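You operate a simulated robot arm through the tools that you are given. There is no shell and no other tool. Be economical: measure what you need, move in short steps, check, and stop when the job is done.

Carry out the task below with a simulated two-armed robot. There is one attempt and no reset: what you move stays moved.

JOB
Open the labels drawer, take the yellow ticket and put it in the inside of the labels drawer and shut the drawer again. Stack the sample heel labelled "summer" from the long table on top of the sample heel that says "winter". Put the blue tub on the long table away on the fourth level from the bottom of the grey steel shelf. Switch the brake lever of the tall trolley off. Take the round black brush and leave it on the cradle shelf of the tall trolley. Put the grey block on the shelf of the heel build stand. Open the orange door. Do these in any order. Set down upright: yellow ticket, blue tub. The brake lever of the tall trolley goes to its stop.

The check looks at the end state, three seconds after you hand in, the way a careful person would. Anything else that was tipped, shoved, dropped, spilled or broken makes it a failure.

ROBOT AND FRAMES
Two 7-joint arms with three-finger grippers on one trunk, on a base that drives. Base frame: it is fixed to the floor where the robot stands at the start and does not move with it; the origin is under the middle of the robot, x ahead of it, y to its left, z up; the surface under the hand at the start is at about z = 94. Units: cm, rad, N and s.
The left shoulder is at the start at [7.4, 12.6, 118.2], the right one opposite. With the tool pointing down near the work surface each hand reaches from about 36 to 84 cm from the robot's upright axis, wherever it stands, measured 20 degrees to its own side. Places, roughly: blue tub (8x8x9 cm) [-10, -110, 100]; brake lever of the tall trolley [-270, -360, 80]; cradle shelf of the tall trolley [-290, -410, 100]; fourth level of the grey steel shelf [600, -110, 130]; grey block (6x4x4 cm) [-20, -450, 80]; inside of the labels drawer [60, -20, 80]; labels drawer [60, -20, 80]; orange door [220, -140, 40]; round black brush (3x3x13 cm) [-220, -550, 90]; sample heel [25, -75, 100]; shelf of the heel build stand (22x92 cm) [170, -564, 18]; yellow ticket [100, 0, 100]. Payload 2.94 kg a hand.
The TCP of each hand is the grasp point between the finger pads, 3 cm short of the fingertips. In the tool frame z runs along the fingers and y along their closing line. Largest opening 12.8 cm; the body of the gripper starts 9.3 cm behind the TCP.
Orientation is that of the tool frame in the base frame, as a unit quaternion [w, x, y, z]. With the fingers straight down and closing along the base's y, the tool's x points along the base's -x, its y along +y and its z along -z.

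CONTROLS
- The arms move only by the tool drive_tool. It takes "left_motion", "right_motion" or both (then of equal length, played together; a hand with none holds still); each is a list of rows, each a list of 7 numbers: the turn, a rotation vector about the base's x, y, z in rad, then the shift along the base's x, y, z in cm, then the gripper command, from -1 (fully open) to 1 (shut), values between in proportion. In form: [[ax, ay, az, dx, dy, dz, fingers], ...]. A call has 1 to 12 rows; each row shifts and turns the commanded pose from where the row before left it. Each row takes 0.2 s and may step no farther than 5 cm and 0.15 rad from the row before; otherwise, or with a gripper value out of range, the whole call is refused. A pose out of reach is approached as far as the arm can. The call stops where the force on the tool passes 40 N (or 10 N more than at its start, if that is more) or the arm is blocked; 0.2 s more then pass. The fingers move at their own pace and stop on an object; they squeeze with about 27 N. The grip force told is the motor's: it shows also when the fingers shut on nothing. Time passes only in rows, and 0.2 s behind the last, so rows that do not move let the fingers close. The reply holds the time, the measured pose of the TCP, the force on the tool along the base axes, the opening and the grip force, in the units named above and with some noise, with the torque about the TCP (base axes, N m) and any sound that the robot's microphone picked up.
- Cameras (640 x 400 px; columns grow to the right, rows downward): "scene" is now at [18.45, -5.29, 135.02]; the picture's right is [-0.57, -0.82, 0.00], its down [-0.45, 0.31, -0.84] and it looks along [0.69, -0.48, -0.55] (base axes); focal length 214 px, centre (320, 200). "left" rides on the left gripper at [6.9, 1.5, -12] in its tool frame; the picture's right is [-0.21, 0.98, 0.00], its down [-0.82, -0.18, -0.54] and it looks along [-0.53, -0.12, 0.84] (tool axes); focal length 251 px, centre (320, 200). "right" rides on the right gripper at [6.9, -1.5, -12] in its tool frame; the picture's right is [0.21, 0.98, 0.00], its down [-0.82, 0.18, -0.54] and it looks along [-0.53, 0.12, 0.84] (tool axes); focal length 251 px, centre (320, 200). There is no depth. A picture from a camera that has moved, and an enlarged one, comes with that camera's place and axes in the base frame and with its lens.
- snapshot(camera): a new picture of that camera. The clock stands still meanwhile.
- raise_lower(by): slides the trunk up (or, below 0, down) by that many cm; the arms and the scene camera ride with it, the base frame stays. It gives what a move gives, with no picture.
- roll_base(legs): drives the robot by 1 to 6 legs, each [ahead, left, turn to the left] in cm, cm and rad, along the robot's own axes; the way and the turn of a leg run together, so that a leg with both is an arc; at most 150 cm and 3.142 rad a leg. The arms and the cameras ride along, it lands a little off, and it stops where it bumps. It gives what a move gives.
- head_to(pan, tilt): turns the head with the scene camera to pan (to the left, within 1.396 rad either way) and tilt (down, from -0.506 to 1.204), counted from straight ahead of the robot. It gives what a move gives.
- inspect(camera, box): a new picture of the part [left, top, right, bottom] of that camera's present view, enlarged. The clock stands still meanwhile.
- sign_off(): hands the job in; it is judged then, once.

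Work in short steps. Places have to be worked out from the pictures, the camera data and where the tool is seen: move nearer, look again, correct. Check each grasp and each placing, and mend what went wrong. You have 207 turns and 202 pictures in all, those below and enlarged ones among them. Open the grippers and draw the arms clear of the work before you hand the job in, unless the task says otherwise.

The tools are called after ">>>" as a command line: name --argument value ..., lists and objects as JSON in quotes. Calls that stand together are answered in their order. drive_tool: Moves the arms, as the interface text tells. Its arguments: {"type":"object","properties":{"left_motion":{"type":"array"},"right_motion":{"type":"array"}},"required":[]} The other tools are called the same way: raise_lower (by) slides the trunk up or down; roll_base (legs) drives the base; head_to (pan, tilt) turns the head that bears the scene camera; snapshot (camera) takes a picture; inspect (camera, box) takes an enlarged picture of a part of a camera's view; sign_off () hands the job in.

At the start:

```text
time_s: 0.0
left_tcp_pos: [54.86, -6.54, 126.66]
left_orientation: [0.0, -0.001, 1.0, -0.001]
left_force: [-0.3, -0.4, -0.5]
left_wrist_torque: [-0.02, -0.01, -0.01]
left_gripper_width: 12.8
left_finger_force: 0.0
right_tcp_pos: [30.7, -38.01, 126.07]
right_orientation: [-0.001, 0.0, 1.0, -0.001]
right_force: [0.4, 0.4, 0.1]
right_wrist_torque: [0.01, 0.03, 0.0]
right_gripper_width: 12.79
right_finger_force: 0.1
trunk travel left (down, up): [-40.0, 14.7]
robot x, y, heading: [-0.16, -0.24, 0.001]
head pan, tilt: [-0.606, 0.581]
```

scene: 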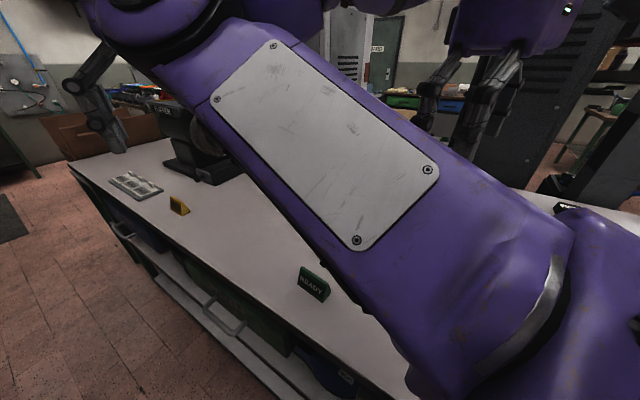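
right: 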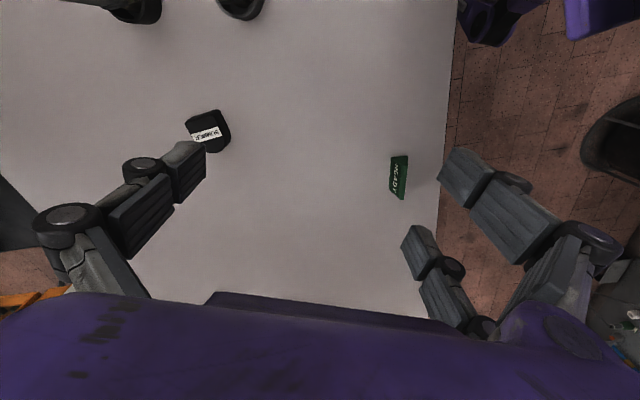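
left: 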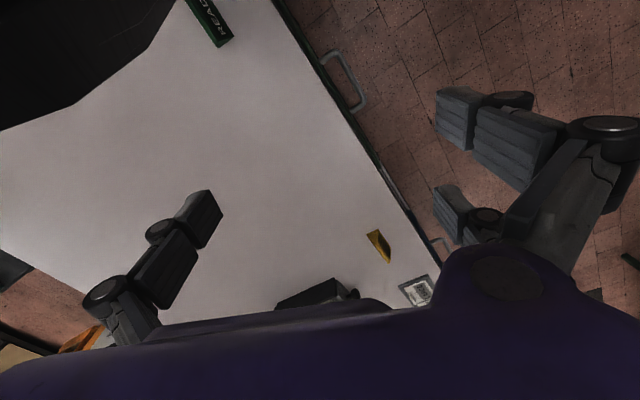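

I'll look around first by turning the head, to see the table, drawer and surroundings.

>>> head_to --pan 0.0 --tilt 0.5

>>> snapshot --camera "scene"

>>> head_to --pan -1.396 --tilt 0.5

>>> snapshot --camera "scene"

```text
time_s: 1.0
left_tcp_pos: [54.85, -6.47, 126.59]
left_orientation: [0.0, -0.001, 1.0, -0.002]
left_force: [0.4, 0.5, 0.0]
left_wrist_torque: [-0.01, -0.01, 0.01]
left_gripper_width: 12.78
left_finger_force: 0.1
right_tcp_pos: [30.75, -37.96, 126.06]
right_orientation: [0.0, 0.0, 1.0, -0.001]
right_force: [-0.2, 0.3, 0.1]
right_wrist_torque: [0.03, -0.01, 0.02]
right_gripper_width: 12.81
right_finger_force: 0.1
trunk travel left (down, up): [-40.0, 14.7]
robot x, y, heading: [-0.14, -0.14, -0.001]
head pan, tilt: [0.0, 0.499]
```

```text
198 pictures are left
camera scene: at [20.24, -0.23, 135.76], right [0.0, -1.0, 0.0], down [-0.48, 0.0, -0.88], along [0.88, 0.0, -0.48], focal length 214 px, centre (320, 200)
```

scene: 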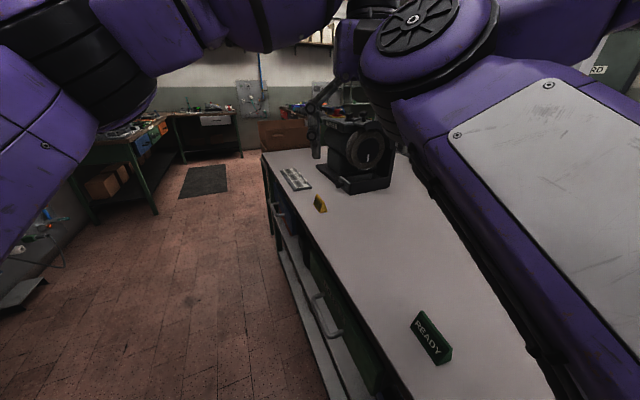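

```text
time_s: 2.5
left_tcp_pos: [54.77, -6.59, 126.59]
left_orientation: [0.0, 0.0, 1.0, -0.001]
left_force: [-0.6, 0.1, 0.1]
left_wrist_torque: [-0.01, 0.01, 0.0]
left_gripper_width: 12.79
left_finger_force: 0.2
right_tcp_pos: [30.7, -37.95, 126.02]
right_orientation: [0.0, 0.0, 1.0, -0.001]
right_force: [0.2, -0.4, 0.0]
right_wrist_torque: [0.0, -0.02, 0.0]
right_gripper_width: 12.81
right_finger_force: 0.0
trunk travel left (down, up): [-40.0, 14.7]
robot x, y, heading: [-0.3, -0.04, 0.006]
head pan, tilt: [-1.396, 0.499]
```

```text
197 pictures are left
camera scene: at [12.73, -9.18, 135.76], right [-0.98, -0.17, 0.0], down [-0.08, 0.47, -0.88], along [0.15, -0.86, -0.48], focal length 214 px, centre (320, 200)
```

scene: 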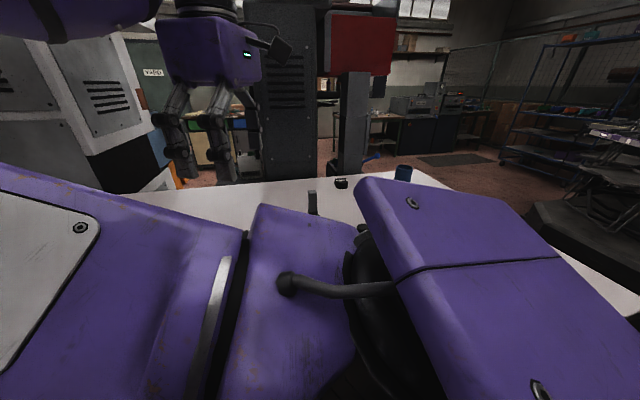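

The table's long edge runs obliquely (about 0.38 rad to x), with the drawer handle near (57,-2,80). I'll back off sideways and turn to face the table squarely.

>>> roll_base --legs '[[0, 45, 0], [0, 0, -1.19]]'

>>> head_to --pan 0.0 --tilt 0.75

>>> snapshot --camera "scene"

>>> snapshot --camera "left"

>>> snapshot --camera "right"

```text
time_s: 10.0
left_tcp_pos: [14.02, -8.37, 126.61]
left_orientation: [0.0, 0.562, 0.827, 0.0]
left_force: [0.0, 0.4, -0.3]
left_wrist_torque: [0.0, 0.03, -0.01]
left_gripper_width: 12.82
left_finger_force: 0.1
right_tcp_pos: [-24.1, 2.52, 126.06]
right_orientation: [0.0, 0.563, 0.826, 0.0]
right_force: [0.8, 0.2, -0.8]
right_wrist_torque: [0.02, 0.02, 0.02]
right_gripper_width: 12.8
right_finger_force: 0.1
trunk travel left (down, up): [-40.0, 14.7]
robot x, y, heading: [-0.04, 45.04, -1.197]
head pan, tilt: [-1.396, 0.499]
```

```text
time_s: 11.5
left_tcp_pos: [14.0, -8.46, 126.56]
left_orientation: [-0.001, 0.563, 0.827, -0.001]
left_force: [-0.4, 0.2, -1.0]
left_wrist_torque: [0.01, -0.02, -0.03]
left_gripper_width: 12.76
left_finger_force: 0.0
right_tcp_pos: [-24.05, 2.52, 126.03]
right_orientation: [-0.001, 0.563, 0.826, -0.001]
right_force: [0.1, -0.1, 0.2]
right_wrist_torque: [0.01, 0.0, 0.0]
right_gripper_width: 12.81
right_finger_force: 0.0
trunk travel left (down, up): [-40.0, 14.7]
robot x, y, heading: [-0.23, 45.12, -1.192]
head pan, tilt: [0.0, 0.75]
```

```text
196 pictures are left
camera scene: at [4.57, 25.95, 134.13], right [-1.0, -0.06, 0.0], down [-0.04, 0.63, -0.78], along [0.05, -0.77, -0.63], focal length 214 px, centre (320, 200)
```

scene: 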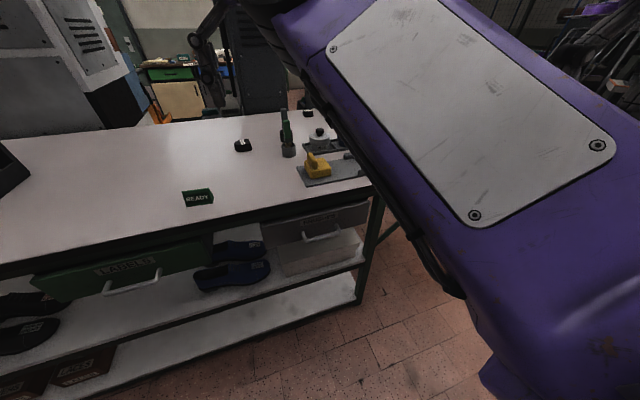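

```text
195 pictures are left
camera left: at [12.79, -1.23, 138.63], right [0.99, 0.16, 0.0], down [0.14, -0.83, 0.54], along [0.09, -0.53, -0.84], focal length 251 px, centre (320, 200)
```

left: 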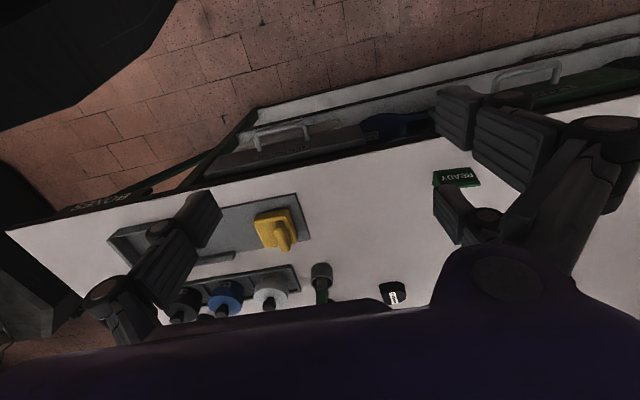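

```text
194 pictures are left
camera right: at [-28.04, 8.28, 138.11], right [0.83, 0.56, 0.0], down [0.47, -0.7, 0.54], along [0.3, -0.45, -0.84], focal length 251 px, centre (320, 200)
```

right: 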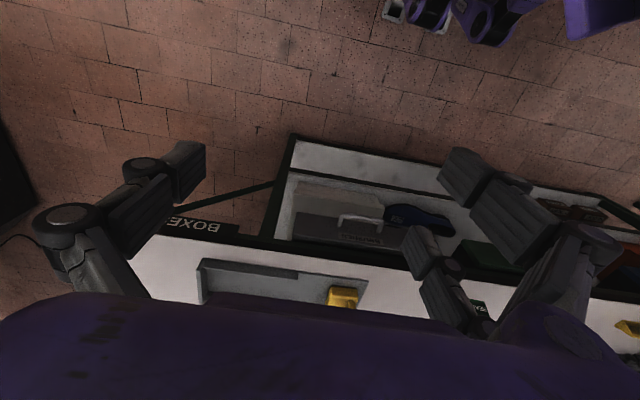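

The green drawer looks like the labels one. I'll take a settled, wide view plus enlarged view to read the labels.

>>> head_to --pan 0.2 --tilt 0.6

>>> snapshot --camera "scene"

>>> inspect --camera "scene" --box '[160, 80, 420, 240]'

```text
time_s: 12.3
left_tcp_pos: [14.09, -8.47, 126.59]
left_orientation: [0.0, 0.562, 0.827, 0.0]
left_force: [-0.2, 0.4, -0.6]
left_wrist_torque: [-0.03, 0.01, -0.01]
left_gripper_width: 12.81
left_finger_force: 0.0
right_tcp_pos: [-24.16, 2.5, 126.14]
right_orientation: [0.0, 0.563, 0.827, -0.001]
right_force: [0.1, 0.5, -0.4]
right_wrist_torque: [0.0, 0.0, -0.02]
right_gripper_width: 12.79
right_finger_force: 0.1
trunk travel left (down, up): [-40.0, 14.7]
robot x, y, heading: [-0.22, 44.83, -1.197]
head pan, tilt: [0.201, 0.6]
```

```text
193 pictures are left
camera scene: at [4.73, 25.72, 134.72], right [-1.0, -0.08, 0.0], down [-0.04, 0.58, -0.82], along [0.06, -0.81, -0.58], focal length 214 px, centre (320, 200)
```

scene: 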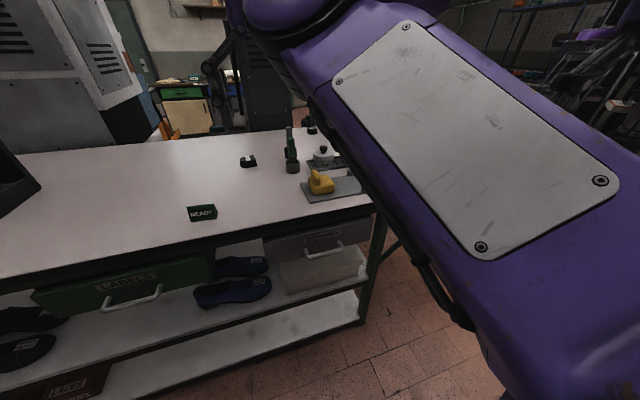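

```text
2.46 times, centred on (290, 160) of scene
camera zoom: at [4.73, 25.72, 134.72], right [-1.0, -0.08, 0.0], down [-0.04, 0.58, -0.82], along [0.06, -0.81, -0.58], focal length 528 px, centre (394, 298)
```

zoom: 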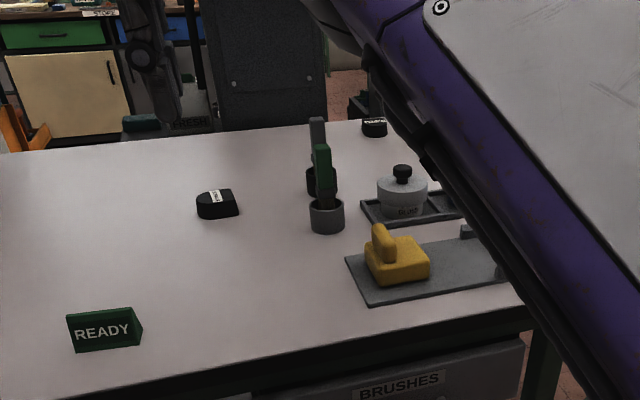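

LABELS drawer confirmed. I'll shift left so its handle (about (57,-1,80)) lies in front of the left hand, then look with the left wrist camera.

>>> roll_base --legs '[[0, 22, 0]]'

>>> head_to --pan 0.5 --tilt 0.8

>>> drive_tool --left_motion '[[0, 0, 0, 0, 0, 0, -1], [0, 0, 0, 0, 0, 0, -1]]'

>>> snapshot --camera "scene"

>>> snapshot --camera "left"

```text
time_s: 14.8
left_tcp_pos: [34.36, -0.39, 126.61]
left_orientation: [0.0, 0.562, 0.827, -0.001]
left_force: [0.3, 0.5, -0.2]
left_wrist_torque: [0.0, -0.01, 0.01]
left_gripper_width: 12.8
left_finger_force: 0.1
right_tcp_pos: [-3.79, 10.44, 125.97]
right_orientation: [0.001, 0.563, 0.827, 0.0]
right_force: [-0.5, 0.0, 0.3]
right_wrist_torque: [0.02, -0.05, 0.0]
right_gripper_width: 12.82
right_finger_force: 0.0
trunk travel left (down, up): [-40.0, 14.7]
robot x, y, heading: [20.14, 53.39, -1.195]
head pan, tilt: [0.201, 0.6]
```

```text
time_s: 15.6
left_tcp_pos: [34.14, -0.45, 126.54]
left_orientation: [-0.001, 0.561, 0.828, -0.001]
left_force: [-0.5, 0.4, -0.5]
left_wrist_torque: [0.02, -0.03, 0.02]
left_gripper_width: 12.81
left_finger_force: 0.0
right_tcp_pos: [-3.8, 10.52, 126.05]
right_orientation: [-0.001, 0.562, 0.827, -0.001]
right_force: [-0.4, -0.5, -0.5]
right_wrist_torque: [0.01, -0.01, 0.0]
right_gripper_width: 12.79
right_finger_force: 0.0
trunk travel left (down, up): [-40.0, 14.7]
robot x, y, heading: [19.75, 53.34, -1.192]
head pan, tilt: [0.499, 0.799]
```

```text
time_s: 16.2
left_tcp_pos: [34.36, -0.45, 126.6]
left_orientation: [0.0, 0.561, 0.828, -0.001]
left_force: [-0.1, 0.7, -0.2]
left_wrist_torque: [0.02, -0.04, 0.0]
left_gripper_width: 12.8
left_finger_force: 0.0
right_tcp_pos: [-3.76, 10.46, 125.98]
right_orientation: [0.0, 0.562, 0.827, 0.001]
right_force: [-0.1, 0.4, 0.8]
right_wrist_torque: [0.0, 0.0, 0.01]
right_gripper_width: 12.8
right_finger_force: 0.1
trunk travel left (down, up): [-40.0, 14.7]
robot x, y, heading: [20.24, 53.12, -1.197]
head pan, tilt: [0.499, 0.799]
```

```text
191 pictures are left
camera scene: at [25.01, 33.72, 134.71], right [-1.0, -0.08, 0.0], down [-0.05, 0.58, -0.82], along [0.07, -0.81, -0.58], focal length 214 px, centre (320, 200)
```

scene: 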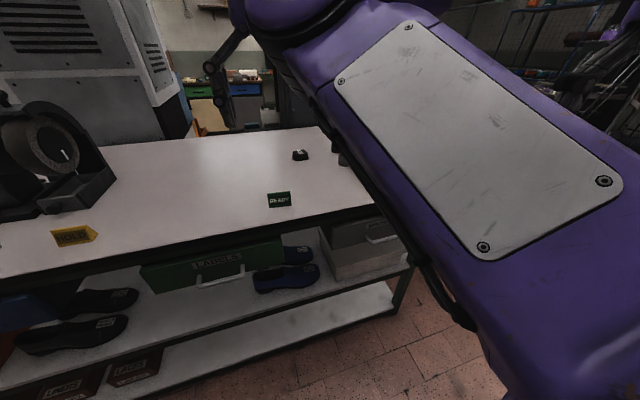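

```text
190 pictures are left
camera left: at [33.05, 6.77, 138.63], right [0.99, 0.16, 0.0], down [0.14, -0.83, 0.54], along [0.09, -0.53, -0.84], focal length 251 px, centre (320, 200)
```

left: 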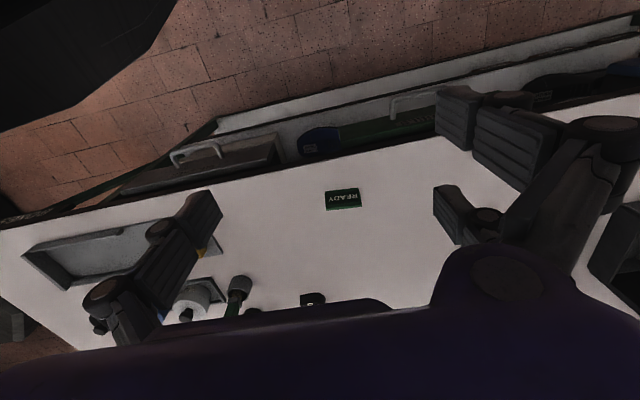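

The head view did not follow the commanded pan (it stays at about −0.3). I'll try another head command to see whether it responds.

>>> head_to --pan -0.8 --tilt 0.3

>>> inspect --camera "scene" --box '[0, 100, 320, 300]'

```text
time_s: 17.7
left_tcp_pos: [34.23, -0.34, 126.7]
left_orientation: [0.0, 0.561, 0.828, -0.001]
left_force: [-0.6, 0.4, 0.7]
left_wrist_torque: [-0.01, -0.02, 0.0]
left_gripper_width: 12.79
left_finger_force: 0.1
right_tcp_pos: [-3.84, 10.41, 125.95]
right_orientation: [0.0, 0.562, 0.827, 0.0]
right_force: [0.4, 0.0, -0.7]
right_wrist_torque: [-0.02, 0.01, -0.02]
right_gripper_width: 12.81
right_finger_force: 0.1
trunk travel left (down, up): [-40.0, 14.7]
robot x, y, heading: [19.92, 53.02, -1.193]
head pan, tilt: [-0.799, 0.3]
```

```text
2.00 times, centred on (160, 200) of scene
camera zoom: at [20.47, 33.96, 137.6], right [-0.91, 0.41, 0.0], down [0.12, 0.27, -0.96], along [-0.39, -0.87, -0.3], focal length 429 px, centre (640, 200)
```

zoom: 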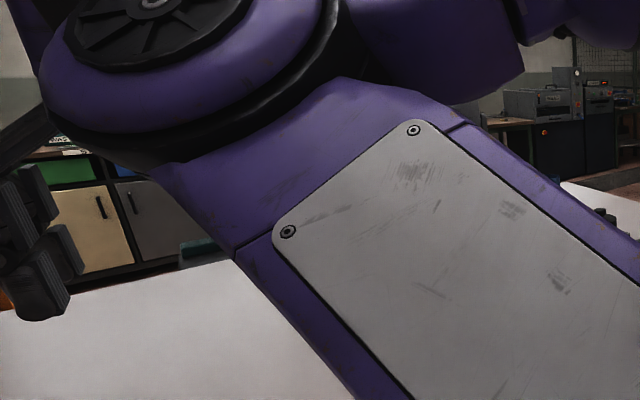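

The head follows now; I'll try a leftward pan again.

>>> head_to --pan 0.5 --tilt 0.6

>>> snapshot --camera "scene"

```text
time_s: 19.1
left_tcp_pos: [34.31, -0.47, 126.77]
left_orientation: [0.0, 0.561, 0.828, -0.001]
left_force: [0.2, 1.2, 0.3]
left_wrist_torque: [0.01, -0.02, 0.04]
left_gripper_width: 12.79
left_finger_force: 0.1
right_tcp_pos: [-3.81, 10.44, 125.92]
right_orientation: [-0.002, 0.562, 0.827, 0.0]
right_force: [-0.5, 0.5, 1.0]
right_wrist_torque: [0.02, 0.01, 0.01]
right_gripper_width: 12.8
right_finger_force: 0.0
trunk travel left (down, up): [-40.0, 14.7]
robot x, y, heading: [20.11, 53.17, -1.2]
head pan, tilt: [0.499, 0.6]
```

```text
188 pictures are left
camera scene: at [30.75, 36.39, 134.95], right [-0.69, -0.73, 0.0], down [-0.4, 0.38, -0.83], along [0.61, -0.57, -0.56], focal length 214 px, centre (320, 200)
```

scene: 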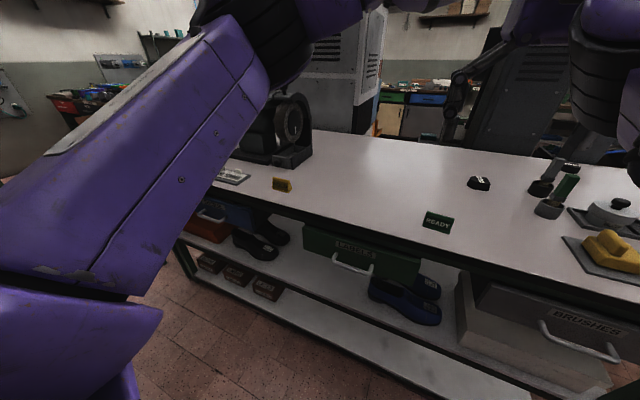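

Handle triangulates to about (57.4,-2,79.7). I'll back up 15 cm to make room, twist the left hand 90° so it closes vertically, then pitch the fingers forward.

>>> roll_base --legs '[[-15, 0, 0]]'

>>> drive_tool --left_motion '[[0, 0, -0.1428, 2.17, -0.31, 0, -1], [0, 0, -0.1428, 2.17, -0.31, 0, -1], [0, 0, -0.1428, 2.17, -0.31, 0, -1], [0, 0, -0.1428, 2.17, -0.31, 0, -1], [0, 0, -0.1428, 2.17, -0.31, 0, -1], [0, 0, -0.1428, 2.17, -0.31, 0, -1], [0, 0, -0.1428, 2.17, -0.31, 0, -1], [0, 0, -0.1428, 2.17, -0.31, 0, -1], [0, 0, -0.1428, 2.17, -0.31, 0, -1], [0, 0, -0.1428, 2.17, -0.31, 0, -1], [0, 0, -0.1428, 2.17, -0.31, 0, -1]]'

```text
time_s: 20.5
left_tcp_pos: [28.98, 13.4, 126.56]
left_orientation: [-0.001, 0.561, 0.828, 0.001]
left_force: [0.1, -0.4, 0.1]
left_wrist_torque: [0.01, 0.02, 0.01]
left_gripper_width: 12.78
left_finger_force: 0.1
right_tcp_pos: [-9.22, 24.18, 126.03]
right_orientation: [0.0, 0.561, 0.828, 0.001]
right_force: [-0.1, -0.3, 0.3]
right_wrist_torque: [0.02, -0.01, 0.0]
right_gripper_width: 12.78
right_finger_force: 0.1
trunk travel left (down, up): [-40.0, 14.7]
robot x, y, heading: [14.75, 66.66, -1.195]
head pan, tilt: [0.499, 0.6]
```

```text
time_s: 22.9
left_tcp_pos: [33.35, 28.79, 118.9]
left_orientation: [0.002, 0.982, 0.19, 0.0]
left_force: [0.4, 0.0, -0.2]
left_wrist_torque: [-0.02, -0.03, -0.02]
left_gripper_width: 12.79
left_finger_force: 0.0
left hand out of reach, approached as far as the arm can: row 7, 8, 9, 10, 11
right_tcp_pos: [-9.29, 24.33, 125.99]
right_orientation: [0.0, 0.561, 0.828, 0.0]
right_force: [-0.4, 0.4, 0.0]
right_wrist_torque: [0.01, 0.02, -0.01]
right_gripper_width: 12.82
right_finger_force: 0.2
trunk travel left (down, up): [-40.0, 14.7]
robot x, y, heading: [14.41, 67.03, -1.191]
head pan, tilt: [0.499, 0.6]
```

Orientation reached but position limited there. I'll pitch forward while lowering and see whether reach returns.

>>> drive_tool --left_motion '[[-0.13, -0.052, 0, 0, 0, -4.5, -1], [-0.13, -0.052, 0, 0, 0, -4.5, -1], [-0.13, -0.052, 0, 0, 0, -4.5, -1], [-0.13, -0.052, 0, 0, 0, -4.5, -1], [-0.13, -0.052, 0, 0, 0, -4.5, -1], [-0.13, -0.052, 0, 0, 0, -4.5, -1], [-0.13, -0.052, 0, 0, 0, -4.5, -1], [-0.13, -0.052, 0, 0, 0, -4.5, -1], [-0.13, -0.052, 0, 0, 0, -4.5, -1]]'

>>> snapshot --camera "scene"

```text
time_s: 24.9
left_tcp_pos: [32.07, 24.61, 78.45]
left_orientation: [0.58, 0.793, 0.152, 0.113]
left_force: [-0.7, 0.2, 0.1]
left_wrist_torque: [0.02, 0.01, 0.07]
left_gripper_width: 12.8
left_finger_force: 0.1
left hand out of reach, approached as far as the arm can: row 4, 5
right_tcp_pos: [-9.48, 24.22, 125.92]
right_orientation: [-0.001, 0.561, 0.828, 0.0]
right_force: [0.1, -0.4, -0.1]
right_wrist_torque: [-0.01, -0.07, 0.02]
right_gripper_width: 12.78
right_finger_force: 0.1
trunk travel left (down, up): [-40.0, 14.7]
robot x, y, heading: [14.8, 67.13, -1.187]
head pan, tilt: [0.499, 0.6]
```

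```text
187 pictures are left
camera scene: at [25.1, 50.25, 135.03], right [-0.68, -0.73, 0.0], down [-0.4, 0.37, -0.84], along [0.61, -0.57, -0.55], focal length 214 px, centre (320, 200)
```

scene: 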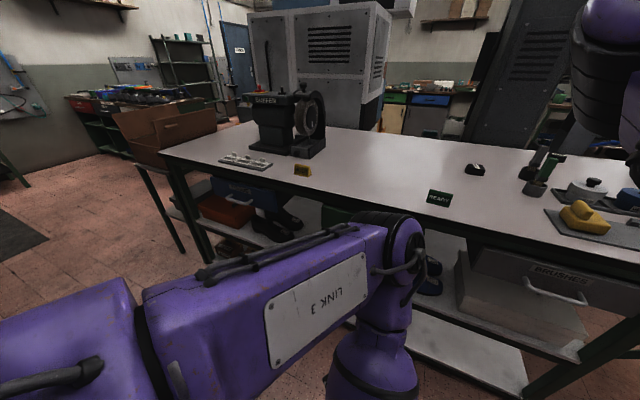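

Pose is now reachable. I'll move left 14 and forward 20 to a pre-approach point about 15 cm short of the handle, and look.

>>> drive_tool --left_motion '[[0, 0, 0, 3.3, 1.3, 0.3, -1], [0, 0, 0, 3.3, 1.3, 0.3, -1], [0, 0, 0, 3.3, 1.3, 0.3, -1], [0, 0, 0, 3.3, 1.3, 0.3, -1], [0, 0, 0, 1.5, -3.7, 0, -1], [0, 0, 0, 1.5, -3.7, 0, -1], [0, 0, 0, 1.5, -3.7, 0, -1], [0, 0, 0, 1.5, -3.7, 0, -1], [0, 0, 0, 1.5, -3.7, 0, -1]]'

>>> snapshot --camera "left"

>>> snapshot --camera "scene"

```text
time_s: 26.9
left_tcp_pos: [41.46, 5.3, 81.58]
left_orientation: [0.577, 0.794, 0.155, 0.116]
left_force: [0.0, 0.2, -0.1]
left_wrist_torque: [-0.02, -0.01, 0.0]
left_gripper_width: 12.77
left_finger_force: 0.0
left hand out of reach, approached as far as the arm can: row 1, 2, 3, 4, 5, 6, 7, 8, 9
right_tcp_pos: [-9.2, 24.19, 126.01]
right_orientation: [-0.001, 0.561, 0.828, 0.001]
right_force: [0.3, 0.3, -0.5]
right_wrist_torque: [0.0, 0.03, -0.01]
right_gripper_width: 12.8
right_finger_force: 0.0
trunk travel left (down, up): [-40.0, 14.7]
robot x, y, heading: [14.43, 66.72, -1.189]
head pan, tilt: [0.499, 0.6]
```

```text
186 pictures are left
camera left: at [43.63, 18.3, 86.75], right [-0.09, -0.36, 0.93], down [-0.98, 0.22, -0.01], along [-0.2, -0.91, -0.37], focal length 251 px, centre (320, 200)
```

left: 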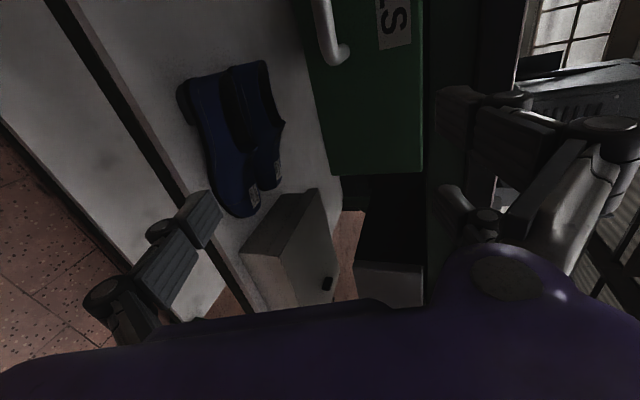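

```text
185 pictures are left
camera scene: at [25.34, 50.24, 135.01], right [-0.68, -0.73, 0.0], down [-0.4, 0.37, -0.84], along [0.61, -0.57, -0.55], focal length 214 px, centre (320, 200)
```

scene: 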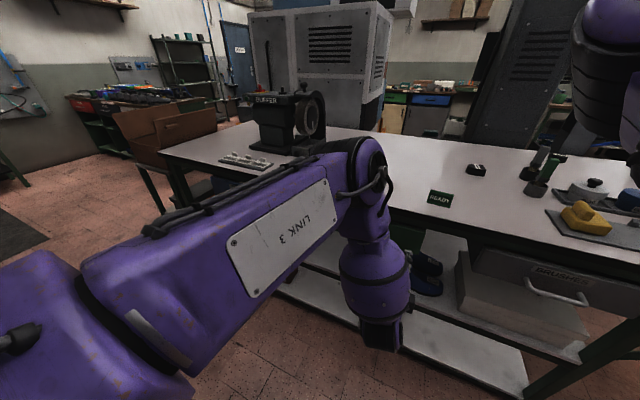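

The arm cannot reach farther left here, so I'll shift the base left 12 cm to align the hand with the handle, then look.

>>> roll_base --legs '[[0, 12, 0]]'

>>> snapshot --camera "left"

```text
time_s: 28.6
left_tcp_pos: [52.63, 9.9, 81.66]
left_orientation: [0.576, 0.794, 0.156, 0.115]
left_force: [-0.1, -0.4, -0.4]
left_wrist_torque: [-0.02, -0.02, -0.01]
left_gripper_width: 12.82
left_finger_force: 0.1
right_tcp_pos: [1.85, 28.83, 125.98]
right_orientation: [0.0, 0.561, 0.828, -0.001]
right_force: [-0.2, 0.2, -0.3]
right_wrist_torque: [0.01, -0.01, 0.01]
right_gripper_width: 12.78
right_finger_force: 0.1
trunk travel left (down, up): [-40.0, 14.7]
robot x, y, heading: [25.77, 70.89, -1.2]
head pan, tilt: [0.499, 0.6]
```

```text
184 pictures are left
camera left: at [54.78, 22.81, 86.77], right [-0.09, -0.36, 0.93], down [-0.98, 0.22, -0.01], along [-0.2, -0.91, -0.37], focal length 251 px, centre (320, 200)
```

left: 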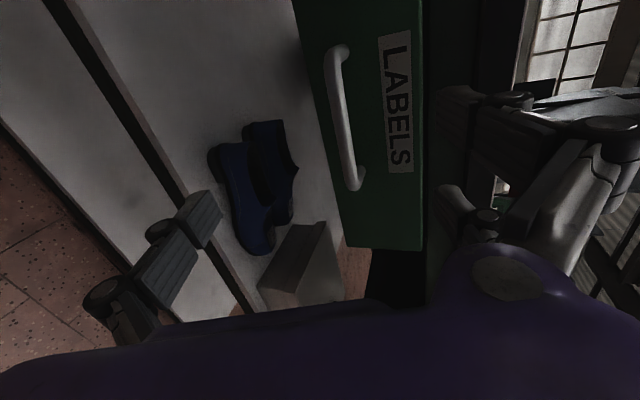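

Handle bar centre confirmed at about (57.5,-2,79.8), aligned laterally. I'll partly close, advance 12 cm, and check.

>>> drive_tool --left_motion '[[0, 0, 0, 0, 0, -1.5, -0.1], [0, 0, 0, 0, 0, 0, -0.1], [0, 0, 0, 1.1, -2.78, -0.1, -0.1], [0, 0, 0, 1.1, -2.78, -0.1, -0.1], [0, 0, 0, 1.1, -2.78, -0.1, -0.1], [0, 0, 0, 1.1, -2.78, -0.1, -0.1]]'

>>> snapshot --camera "left"

```text
time_s: 30.0
left_tcp_pos: [56.33, -0.16, 79.84]
left_orientation: [0.574, 0.794, 0.16, 0.118]
left_force: [-4.1, 18.6, 7.2]
left_wrist_torque: [-0.97, -0.11, -0.1]
left_gripper_width: 7.41
left_finger_force: 2.9
left hand out of reach, approached as far as the arm can: row 4
right_tcp_pos: [2.02, 28.8, 126.03]
right_orientation: [-0.001, 0.561, 0.828, -0.001]
right_force: [-0.5, -0.1, 0.6]
right_wrist_torque: [0.02, 0.02, -0.01]
right_gripper_width: 12.82
right_finger_force: 0.0
trunk travel left (down, up): [-40.0, 14.7]
robot x, y, heading: [26.04, 71.53, -1.193]
head pan, tilt: [0.499, 0.6]
stopped in row 6 (left hand): the force on the tool passed its limit at 63 N (the readings are from after the stop); the commanded pose is now the measured one
```

```text
183 pictures are left
camera left: at [58.25, 12.86, 85.06], right [-0.08, -0.37, 0.93], down [-0.98, 0.21, -0.01], along [-0.19, -0.91, -0.38], focal length 251 px, centre (320, 200)
```

left: 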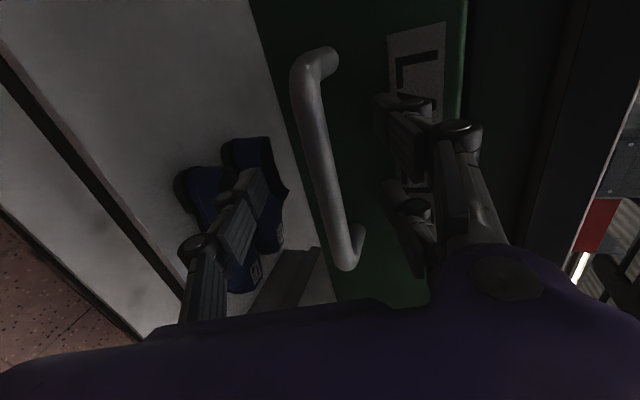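

The bar lies between the fingers and a tip just touches the drawer front. I'll back off a hair and close.

>>> drive_tool --left_motion '[[0, 0, 0, -0.2, 0.5, 0, 0.2], [0, 0, 0, 0, 0, 0, 0.6], [0, 0, 0, 0, 0, 0, 1], [0, 0, 0, 0, 0, 0, 1], [0, 0, 0, 0, 0, 0, 1]]'

>>> snapshot --camera "left"

```text
time_s: 31.2
left_tcp_pos: [56.21, 0.15, 80.26]
left_orientation: [0.578, 0.791, 0.159, 0.119]
left_force: [1.3, -3.3, 23.3]
left_wrist_torque: [0.32, -0.65, -0.06]
left_gripper_width: 1.35
left_finger_force: 38.3
right_tcp_pos: [1.83, 28.86, 126.03]
right_orientation: [0.0, 0.561, 0.828, 0.0]
right_force: [0.2, 0.7, 0.1]
right_wrist_torque: [0.01, -0.02, 0.01]
right_gripper_width: 12.77
right_finger_force: 0.1
trunk travel left (down, up): [-40.0, 14.7]
robot x, y, heading: [26.06, 71.13, -1.191]
head pan, tilt: [0.499, 0.6]
```

```text
182 pictures are left
camera left: at [58.11, 13.1, 85.37], right [-0.09, -0.36, 0.93], down [-0.98, 0.21, -0.01], along [-0.19, -0.91, -0.37], focal length 251 px, centre (320, 200)
```

left: 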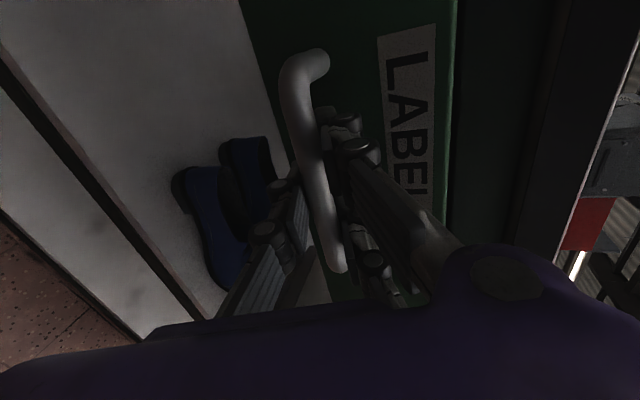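

Bar gripped (1.35 cm). I'll relax the vertical strain and pull gently a few cm with the arm first.

>>> drive_tool --left_motion '[[0, 0, 0, 0, 0, -0.4, 1], [0, 0, 0, -0.37, 0.93, 0, 1], [0, 0, 0, -0.55, 1.4, 0, 1], [0, 0, 0, -0.74, 1.86, 0, 1], [0, 0, 0, -0.74, 1.86, 0, 1]]'

>>> snapshot --camera "left"

```text
time_s: 32.4
left_tcp_pos: [53.57, 6.34, 79.9]
left_orientation: [0.578, 0.791, 0.159, 0.119]
left_force: [0.5, 1.0, 34.1]
left_wrist_torque: [0.49, -0.29, -0.66]
left_gripper_width: 1.24
left_finger_force: 31.6
right_tcp_pos: [1.89, 29.01, 125.93]
right_orientation: [0.0, 0.561, 0.828, 0.001]
right_force: [-0.6, 0.6, -1.2]
right_wrist_torque: [-0.02, -0.02, 0.01]
right_gripper_width: 12.78
right_finger_force: 0.3
trunk travel left (down, up): [-40.0, 14.7]
robot x, y, heading: [25.98, 71.48, -1.196]
head pan, tilt: [0.499, 0.6]
```

```text
181 pictures are left
camera left: at [55.58, 19.24, 84.96], right [-0.09, -0.36, 0.93], down [-0.98, 0.21, -0.01], along [-0.19, -0.91, -0.37], focal length 251 px, centre (320, 200)
```

left: 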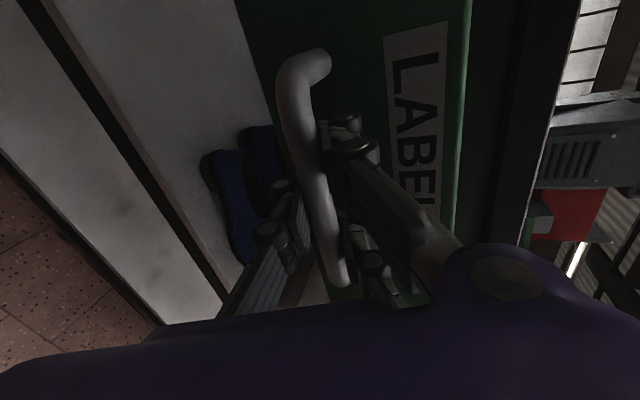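

Drawer slides freely. Upward reaction means I'm pressing down; raise slightly, then pull farther by backing the base.

>>> drive_tool --left_motion '[[0, 0, 0, 0, 0, 0.5, 1], [0, 0, 0, 0, 0, 0.4, 1]]'

>>> roll_base --legs '[[-10, 0, 0]]'

>>> snapshot --camera "scene"

```text
time_s: 33.0
left_tcp_pos: [53.41, 6.44, 79.78]
left_orientation: [0.571, 0.797, 0.159, 0.117]
left_force: [-5.4, -1.1, 3.9]
left_wrist_torque: [0.06, -0.07, -0.23]
left_gripper_width: 1.2
left_finger_force: 30.9
right_tcp_pos: [1.89, 28.67, 125.88]
right_orientation: [-0.001, 0.562, 0.827, 0.0]
right_force: [0.4, -0.3, 0.6]
right_wrist_torque: [-0.04, -0.03, 0.02]
right_gripper_width: 12.8
right_finger_force: 0.1
trunk travel left (down, up): [-40.0, 14.7]
robot x, y, heading: [25.93, 71.38, -1.197]
head pan, tilt: [0.499, 0.6]
```

```text
time_s: 34.1
left_tcp_pos: [49.89, 15.11, 79.92]
left_orientation: [0.572, 0.797, 0.158, 0.116]
left_force: [-14.4, -7.0, -21.4]
left_wrist_torque: [-0.3, 0.17, -0.38]
left_gripper_width: 1.18
left_finger_force: 31.3
right_tcp_pos: [-1.78, 37.45, 125.9]
right_orientation: [-0.001, 0.561, 0.828, 0.001]
right_force: [0.6, 1.0, 0.7]
right_wrist_torque: [-0.04, -0.01, 0.01]
right_gripper_width: 12.77
right_finger_force: 0.1
trunk travel left (down, up): [-40.0, 14.7]
robot x, y, heading: [22.18, 80.49, -1.195]
head pan, tilt: [0.499, 0.6]
```

```text
180 pictures are left
camera scene: at [32.92, 63.49, 134.98], right [-0.68, -0.74, 0.0], down [-0.4, 0.37, -0.84], along [0.62, -0.56, -0.55], focal length 214 px, centre (320, 200)
```

scene: 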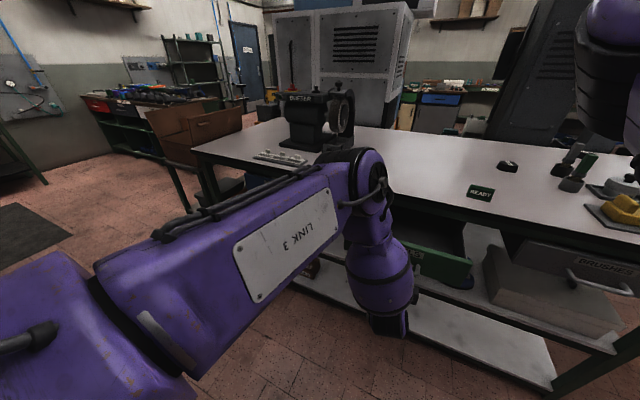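

Out about 16 cm; pull 6 cm more, then release and back off the handle.

>>> roll_base --legs '[[-6, 0, 0]]'

>>> drive_tool --left_motion '[[0, 0, 0, 0, 0, 0, 0.5], [0, 0, 0, 0, 0, 0, 0], [0, 0, 0, 0, 0, 0, -0.1], [0, 0, 0, -1.0, 2.6, 0, -0.1], [0, 0, 0, -1.0, 2.6, 0, -0.1], [0, 0, 0, -1.0, 2.6, 0, -0.1]]'

>>> snapshot --camera "left"

```text
time_s: 35.1
left_tcp_pos: [47.63, 20.77, 79.86]
left_orientation: [0.57, 0.798, 0.158, 0.115]
left_force: [-8.6, -5.6, -14.8]
left_wrist_torque: [-0.37, 0.27, -0.68]
left_gripper_width: 1.19
left_finger_force: 31.8
right_tcp_pos: [-3.95, 42.93, 125.9]
right_orientation: [-0.001, 0.561, 0.828, 0.001]
right_force: [-0.6, 0.1, -0.7]
right_wrist_torque: [-0.05, -0.03, 0.02]
right_gripper_width: 12.81
right_finger_force: 0.0
trunk travel left (down, up): [-40.0, 14.7]
robot x, y, heading: [20.09, 85.51, -1.192]
head pan, tilt: [0.499, 0.6]
```

```text
time_s: 36.5
left_tcp_pos: [44.56, 28.6, 80.06]
left_orientation: [0.572, 0.797, 0.158, 0.115]
left_force: [-0.2, 0.1, -0.4]
left_wrist_torque: [0.03, 0.02, -0.02]
left_gripper_width: 7.04
left_finger_force: 0.0
right_tcp_pos: [-3.86, 43.25, 125.93]
right_orientation: [-0.001, 0.561, 0.828, 0.001]
right_force: [-0.3, 1.0, 0.2]
right_wrist_torque: [-0.02, -0.02, -0.03]
right_gripper_width: 12.78
right_finger_force: 0.1
trunk travel left (down, up): [-40.0, 14.7]
robot x, y, heading: [20.46, 85.89, -1.193]
head pan, tilt: [0.499, 0.6]
```

```text
179 pictures are left
camera left: at [46.67, 41.45, 85.39], right [-0.08, -0.37, 0.93], down [-0.98, 0.21, 0.0], along [-0.2, -0.9, -0.38], focal length 251 px, centre (320, 200)
```

left: 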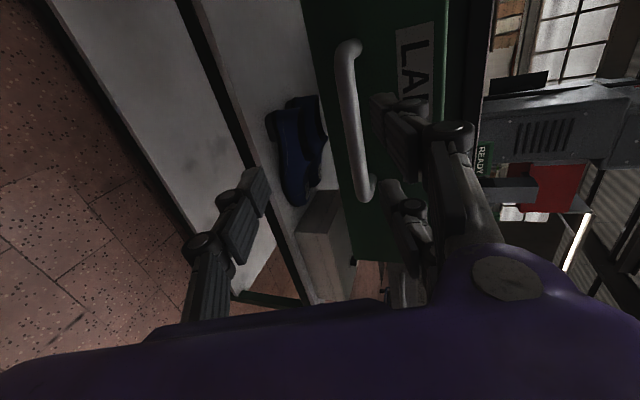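

Drawer is open 22 cm. Next: raise the left hand and restore it to pointing down (reverse pitch, then reverse twist).

>>> drive_tool --left_motion '[[0.13, 0.052, 0, 0, 0, 4.6, -1], [0.13, 0.052, 0, 0, 0, 4.6, -1], [0.13, 0.052, 0, 0, 0, 4.6, -1], [0.13, 0.052, 0, 0, 0, 4.6, -1], [0.13, 0.052, 0, 0, 0, 4.6, -1], [0.13, 0.052, 0, 0, 0, 4.6, -1], [0.13, 0.052, 0, 0, 0, 4.6, -1], [0.13, 0.052, 0, 0, 0, 4.6, -1], [0.13, 0.052, 0, 0, 0, 4.6, -1]]'

>>> drive_tool --left_motion '[[0, 0, 0.1428, 0, -0.8, 0, -1], [0, 0, 0.1428, 0, -0.8, 0, -1], [0, 0, 0.1428, 0, -0.8, 0, -1], [0, 0, 0.1428, 0, -0.8, 0, -1], [0, 0, 0.1428, 0, -0.8, 0, -1], [0, 0, 0.1428, 0, -0.8, 0, -1], [0, 0, 0.1428, 0, -0.8, 0, -1], [0, 0, 0.1428, 0, -0.8, 0, -1], [0, 0, 0.1428, 0, -0.8, 0, -1], [0, 0, 0.1428, 0, -0.8, 0, -1], [0, 0, 0.1428, 0, -0.8, 0, -1]]'

>>> snapshot --camera "scene"

```text
time_s: 38.5
left_tcp_pos: [45.52, 29.17, 103.07]
left_orientation: [0.254, 0.947, 0.188, 0.056]
left_force: [-0.1, -0.5, -0.4]
left_wrist_torque: [-0.01, -0.01, 0.0]
left_gripper_width: 12.8
left_finger_force: 0.1
left hand out of reach, approached as far as the arm can: row 6, 7, 8, 9
right_tcp_pos: [-3.93, 43.16, 125.98]
right_orientation: [-0.002, 0.561, 0.828, 0.0]
right_force: [-0.5, 0.0, 0.8]
right_wrist_torque: [-0.01, -0.02, -0.02]
right_gripper_width: 12.81
right_finger_force: 0.0
trunk travel left (down, up): [-40.0, 14.7]
robot x, y, heading: [19.84, 85.61, -1.191]
head pan, tilt: [0.499, 0.6]
```

```text
time_s: 40.9
left_tcp_pos: [45.44, 20.33, 102.79]
left_orientation: [0.14, 0.536, 0.803, 0.219]
left_force: [0.2, 0.5, -0.3]
left_wrist_torque: [-0.01, 0.02, 0.0]
left_gripper_width: 12.79
left_finger_force: 0.0
right_tcp_pos: [-3.81, 43.08, 125.91]
right_orientation: [-0.002, 0.562, 0.827, 0.001]
right_force: [-0.2, -0.7, -0.6]
right_wrist_torque: [0.03, -0.02, -0.02]
right_gripper_width: 12.8
right_finger_force: 0.0
trunk travel left (down, up): [-40.0, 14.7]
robot x, y, heading: [19.92, 85.96, -1.193]
head pan, tilt: [0.499, 0.6]
```

```text
178 pictures are left
camera scene: at [31.44, 69.9, 135.27], right [-0.59, -0.81, 0.0], down [-0.42, 0.31, -0.85], along [0.69, -0.5, -0.52], focal length 214 px, centre (320, 200)
```

scene: 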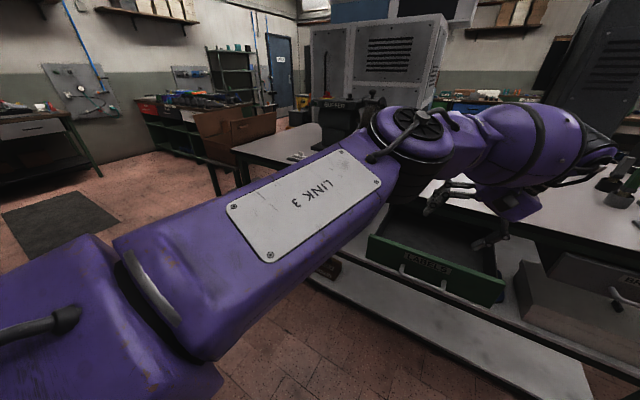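

The tool is still tilted ~0.53 rad sideways; I'll straighten it and raise, then reposition the base for the yellow ticket.

>>> drive_tool --left_motion '[[-0.053, 0.121, 0, 0, 0, 4, -1], [-0.053, 0.121, 0, 0, 0, 4, -1], [-0.053, 0.121, 0, 0, 0, 4, -1], [-0.053, 0.121, 0, 0, 0, 4, -1]]'

>>> roll_base --legs '[[12, 30, 0]]'

>>> head_to --pan 0.4 --tilt 0.7

>>> drive_tool --left_motion '[[0, 0, 0, 0, 0, 0, -1], [0, 0, 0, 0, 0, 0, -1]]'

>>> snapshot --camera "scene"

>>> snapshot --camera "left"

```text
time_s: 41.9
left_tcp_pos: [45.42, 20.58, 118.92]
left_orientation: [0.0, 0.556, 0.831, -0.002]
left_force: [-0.9, 0.0, -0.3]
left_wrist_torque: [-0.02, 0.01, 0.04]
left_gripper_width: 12.8
left_finger_force: 0.1
right_tcp_pos: [-3.91, 43.24, 126.09]
right_orientation: [-0.002, 0.562, 0.827, 0.0]
right_force: [-0.8, 1.2, 0.9]
right_wrist_torque: [0.0, 0.0, -0.03]
right_gripper_width: 12.8
right_finger_force: 0.1
trunk travel left (down, up): [-40.0, 14.7]
robot x, y, heading: [20.0, 85.89, -1.196]
head pan, tilt: [0.499, 0.6]
```

```text
time_s: 45.1
left_tcp_pos: [78.13, 20.51, 118.83]
left_orientation: [0.0, 0.552, 0.834, -0.003]
left_force: [0.9, -0.6, 0.0]
left_wrist_torque: [0.03, 0.0, -0.01]
left_gripper_width: 12.78
left_finger_force: 0.1
right_tcp_pos: [28.62, 42.91, 125.92]
right_orientation: [-0.001, 0.558, 0.83, 0.001]
right_force: [0.2, -0.1, 0.2]
right_wrist_torque: [0.05, -0.01, 0.0]
right_gripper_width: 12.8
right_finger_force: 0.1
trunk travel left (down, up): [-40.0, 14.7]
robot x, y, heading: [52.01, 85.84, -1.186]
head pan, tilt: [0.499, 0.6]
```

```text
time_s: 45.8
left_tcp_pos: [78.19, 20.62, 118.74]
left_orientation: [0.0, 0.552, 0.834, -0.002]
left_force: [-1.0, 0.1, -0.2]
left_wrist_torque: [0.0, 0.02, 0.0]
left_gripper_width: 12.81
left_finger_force: 0.1
right_tcp_pos: [28.63, 42.9, 125.98]
right_orientation: [-0.003, 0.559, 0.829, 0.002]
right_force: [0.8, 0.3, 0.8]
right_wrist_torque: [-0.02, 0.0, 0.0]
right_gripper_width: 12.82
right_finger_force: 0.1
trunk travel left (down, up): [-40.0, 14.7]
robot x, y, heading: [51.98, 85.74, -1.185]
head pan, tilt: [0.4, 0.7]
```

```text
time_s: 46.4
left_tcp_pos: [78.09, 20.64, 118.74]
left_orientation: [0.0, 0.553, 0.833, -0.003]
left_force: [-0.1, -0.4, 0.0]
left_wrist_torque: [0.0, 0.02, 0.02]
left_gripper_width: 12.78
left_finger_force: 0.0
right_tcp_pos: [28.54, 42.9, 125.74]
right_orientation: [-0.002, 0.559, 0.829, 0.003]
right_force: [-0.7, 0.8, 0.7]
right_wrist_torque: [-0.01, -0.01, -0.01]
right_gripper_width: 12.77
right_finger_force: 0.1
trunk travel left (down, up): [-40.0, 14.7]
robot x, y, heading: [52.04, 85.72, -1.185]
head pan, tilt: [0.4, 0.7]
```

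```text
177 pictures are left
camera scene: at [63.59, 69.91, 135.01], right [-0.6, -0.8, 0.0], down [-0.44, 0.33, -0.84], along [0.67, -0.5, -0.55], focal length 214 px, centre (320, 200)
```

scene: 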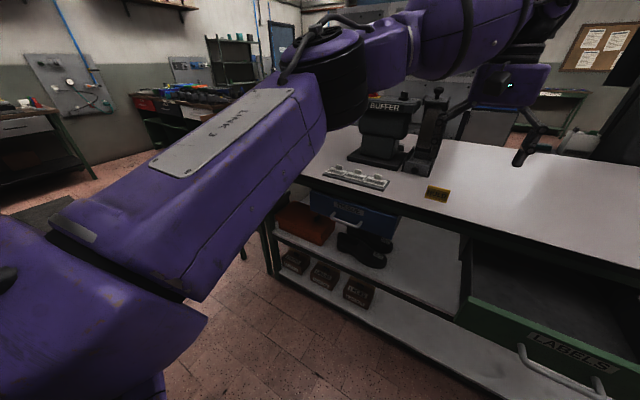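

```text
176 pictures are left
camera left: at [76.76, 27.74, 130.82], right [0.98, 0.18, 0.0], down [0.16, -0.82, 0.54], along [0.1, -0.54, -0.84], focal length 251 px, centre (320, 200)
```

left: 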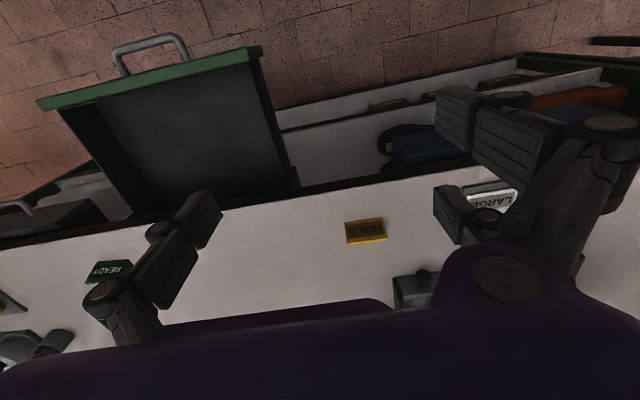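

Ticket located at about (90.2,0.8). I'll zoom in to see its shape and orientation.

>>> inspect --camera "left" --box '[310, 190, 430, 265]'

>>> inspect --camera "scene" --box '[400, 165, 480, 215]'

```text
5.33 times, centred on (370, 228) of left
camera zoom: at [76.76, 27.74, 130.82], right [0.98, 0.18, 0.0], down [0.16, -0.82, 0.54], along [0.1, -0.54, -0.84], focal length 1341 px, centre (53, 53)
```

zoom: 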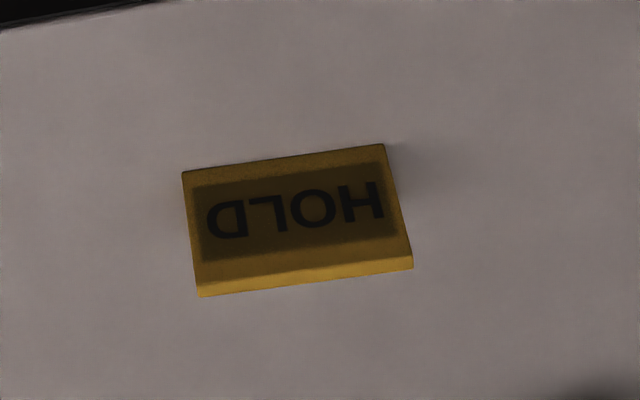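

```text
8.00 times, centred on (440, 190) of scene
camera zoom: at [63.59, 69.91, 135.01], right [-0.6, -0.8, 0.0], down [-0.44, 0.33, -0.84], along [0.67, -0.5, -0.55], focal length 1716 px, centre (-640, 280)
```

zoom: 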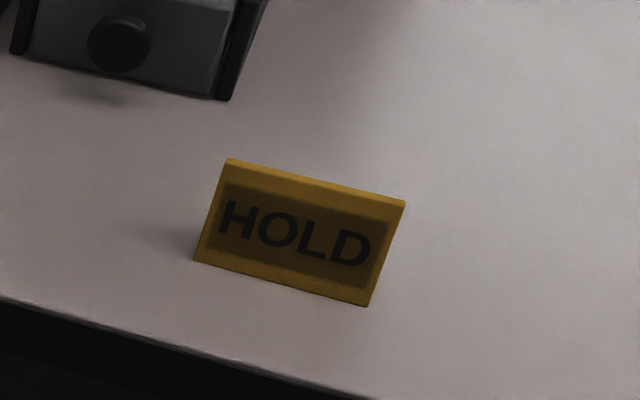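

Ticket wedge is aligned with the table, 7 cm wide, centre ≈(90.3,-0.1). Too far from here, so roll ahead 18 cm, then check with the left camera.

>>> roll_base --legs '[[18, 0, 0]]'

>>> drive_tool --left_motion '[[0, 0, -0.03, 2, -1, -4, -1], [0, 0, 0, 1.5, -1, -4, -1], [0, 0, 0, 1, -1, -3, -1]]'

>>> snapshot --camera "left"

```text
time_s: 47.9
left_tcp_pos: [84.63, 4.05, 118.93]
left_orientation: [0.0, 0.553, 0.833, -0.003]
left_force: [-0.7, 0.1, -0.5]
left_wrist_torque: [0.01, 0.02, 0.01]
left_gripper_width: 12.77
left_finger_force: 0.0
right_tcp_pos: [35.18, 26.47, 125.86]
right_orientation: [-0.004, 0.56, 0.828, 0.001]
right_force: [-0.4, 0.5, -1.2]
right_wrist_torque: [0.0, 0.02, 0.0]
right_gripper_width: 12.79
right_finger_force: 0.0
trunk travel left (down, up): [-40.0, 14.7]
robot x, y, heading: [58.97, 69.4, -1.185]
head pan, tilt: [0.4, 0.7]
```

```text
time_s: 48.7
left_tcp_pos: [89.32, 0.95, 107.82]
left_orientation: [0.001, 0.565, 0.825, -0.002]
left_force: [1.1, -0.6, -0.5]
left_wrist_torque: [-0.02, 0.0, -0.01]
left_gripper_width: 12.8
left_finger_force: 0.0
right_tcp_pos: [35.2, 26.37, 125.66]
right_orientation: [-0.005, 0.561, 0.828, 0.004]
right_force: [0.0, 0.8, 0.5]
right_wrist_torque: [0.0, 0.03, 0.02]
right_gripper_width: 12.77
right_finger_force: 0.0
trunk travel left (down, up): [-40.0, 14.7]
robot x, y, heading: [59.16, 69.14, -1.184]
head pan, tilt: [0.4, 0.7]
```

```text
173 pictures are left
camera left: at [88.11, 8.14, 119.86], right [0.99, 0.15, 0.0], down [0.13, -0.83, 0.54], along [0.08, -0.54, -0.84], focal length 251 px, centre (320, 200)
```

left: 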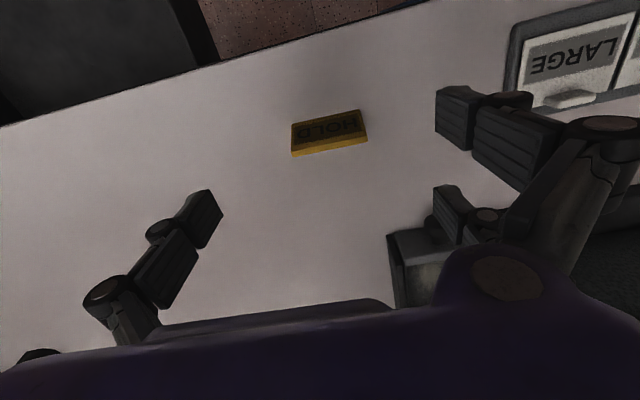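

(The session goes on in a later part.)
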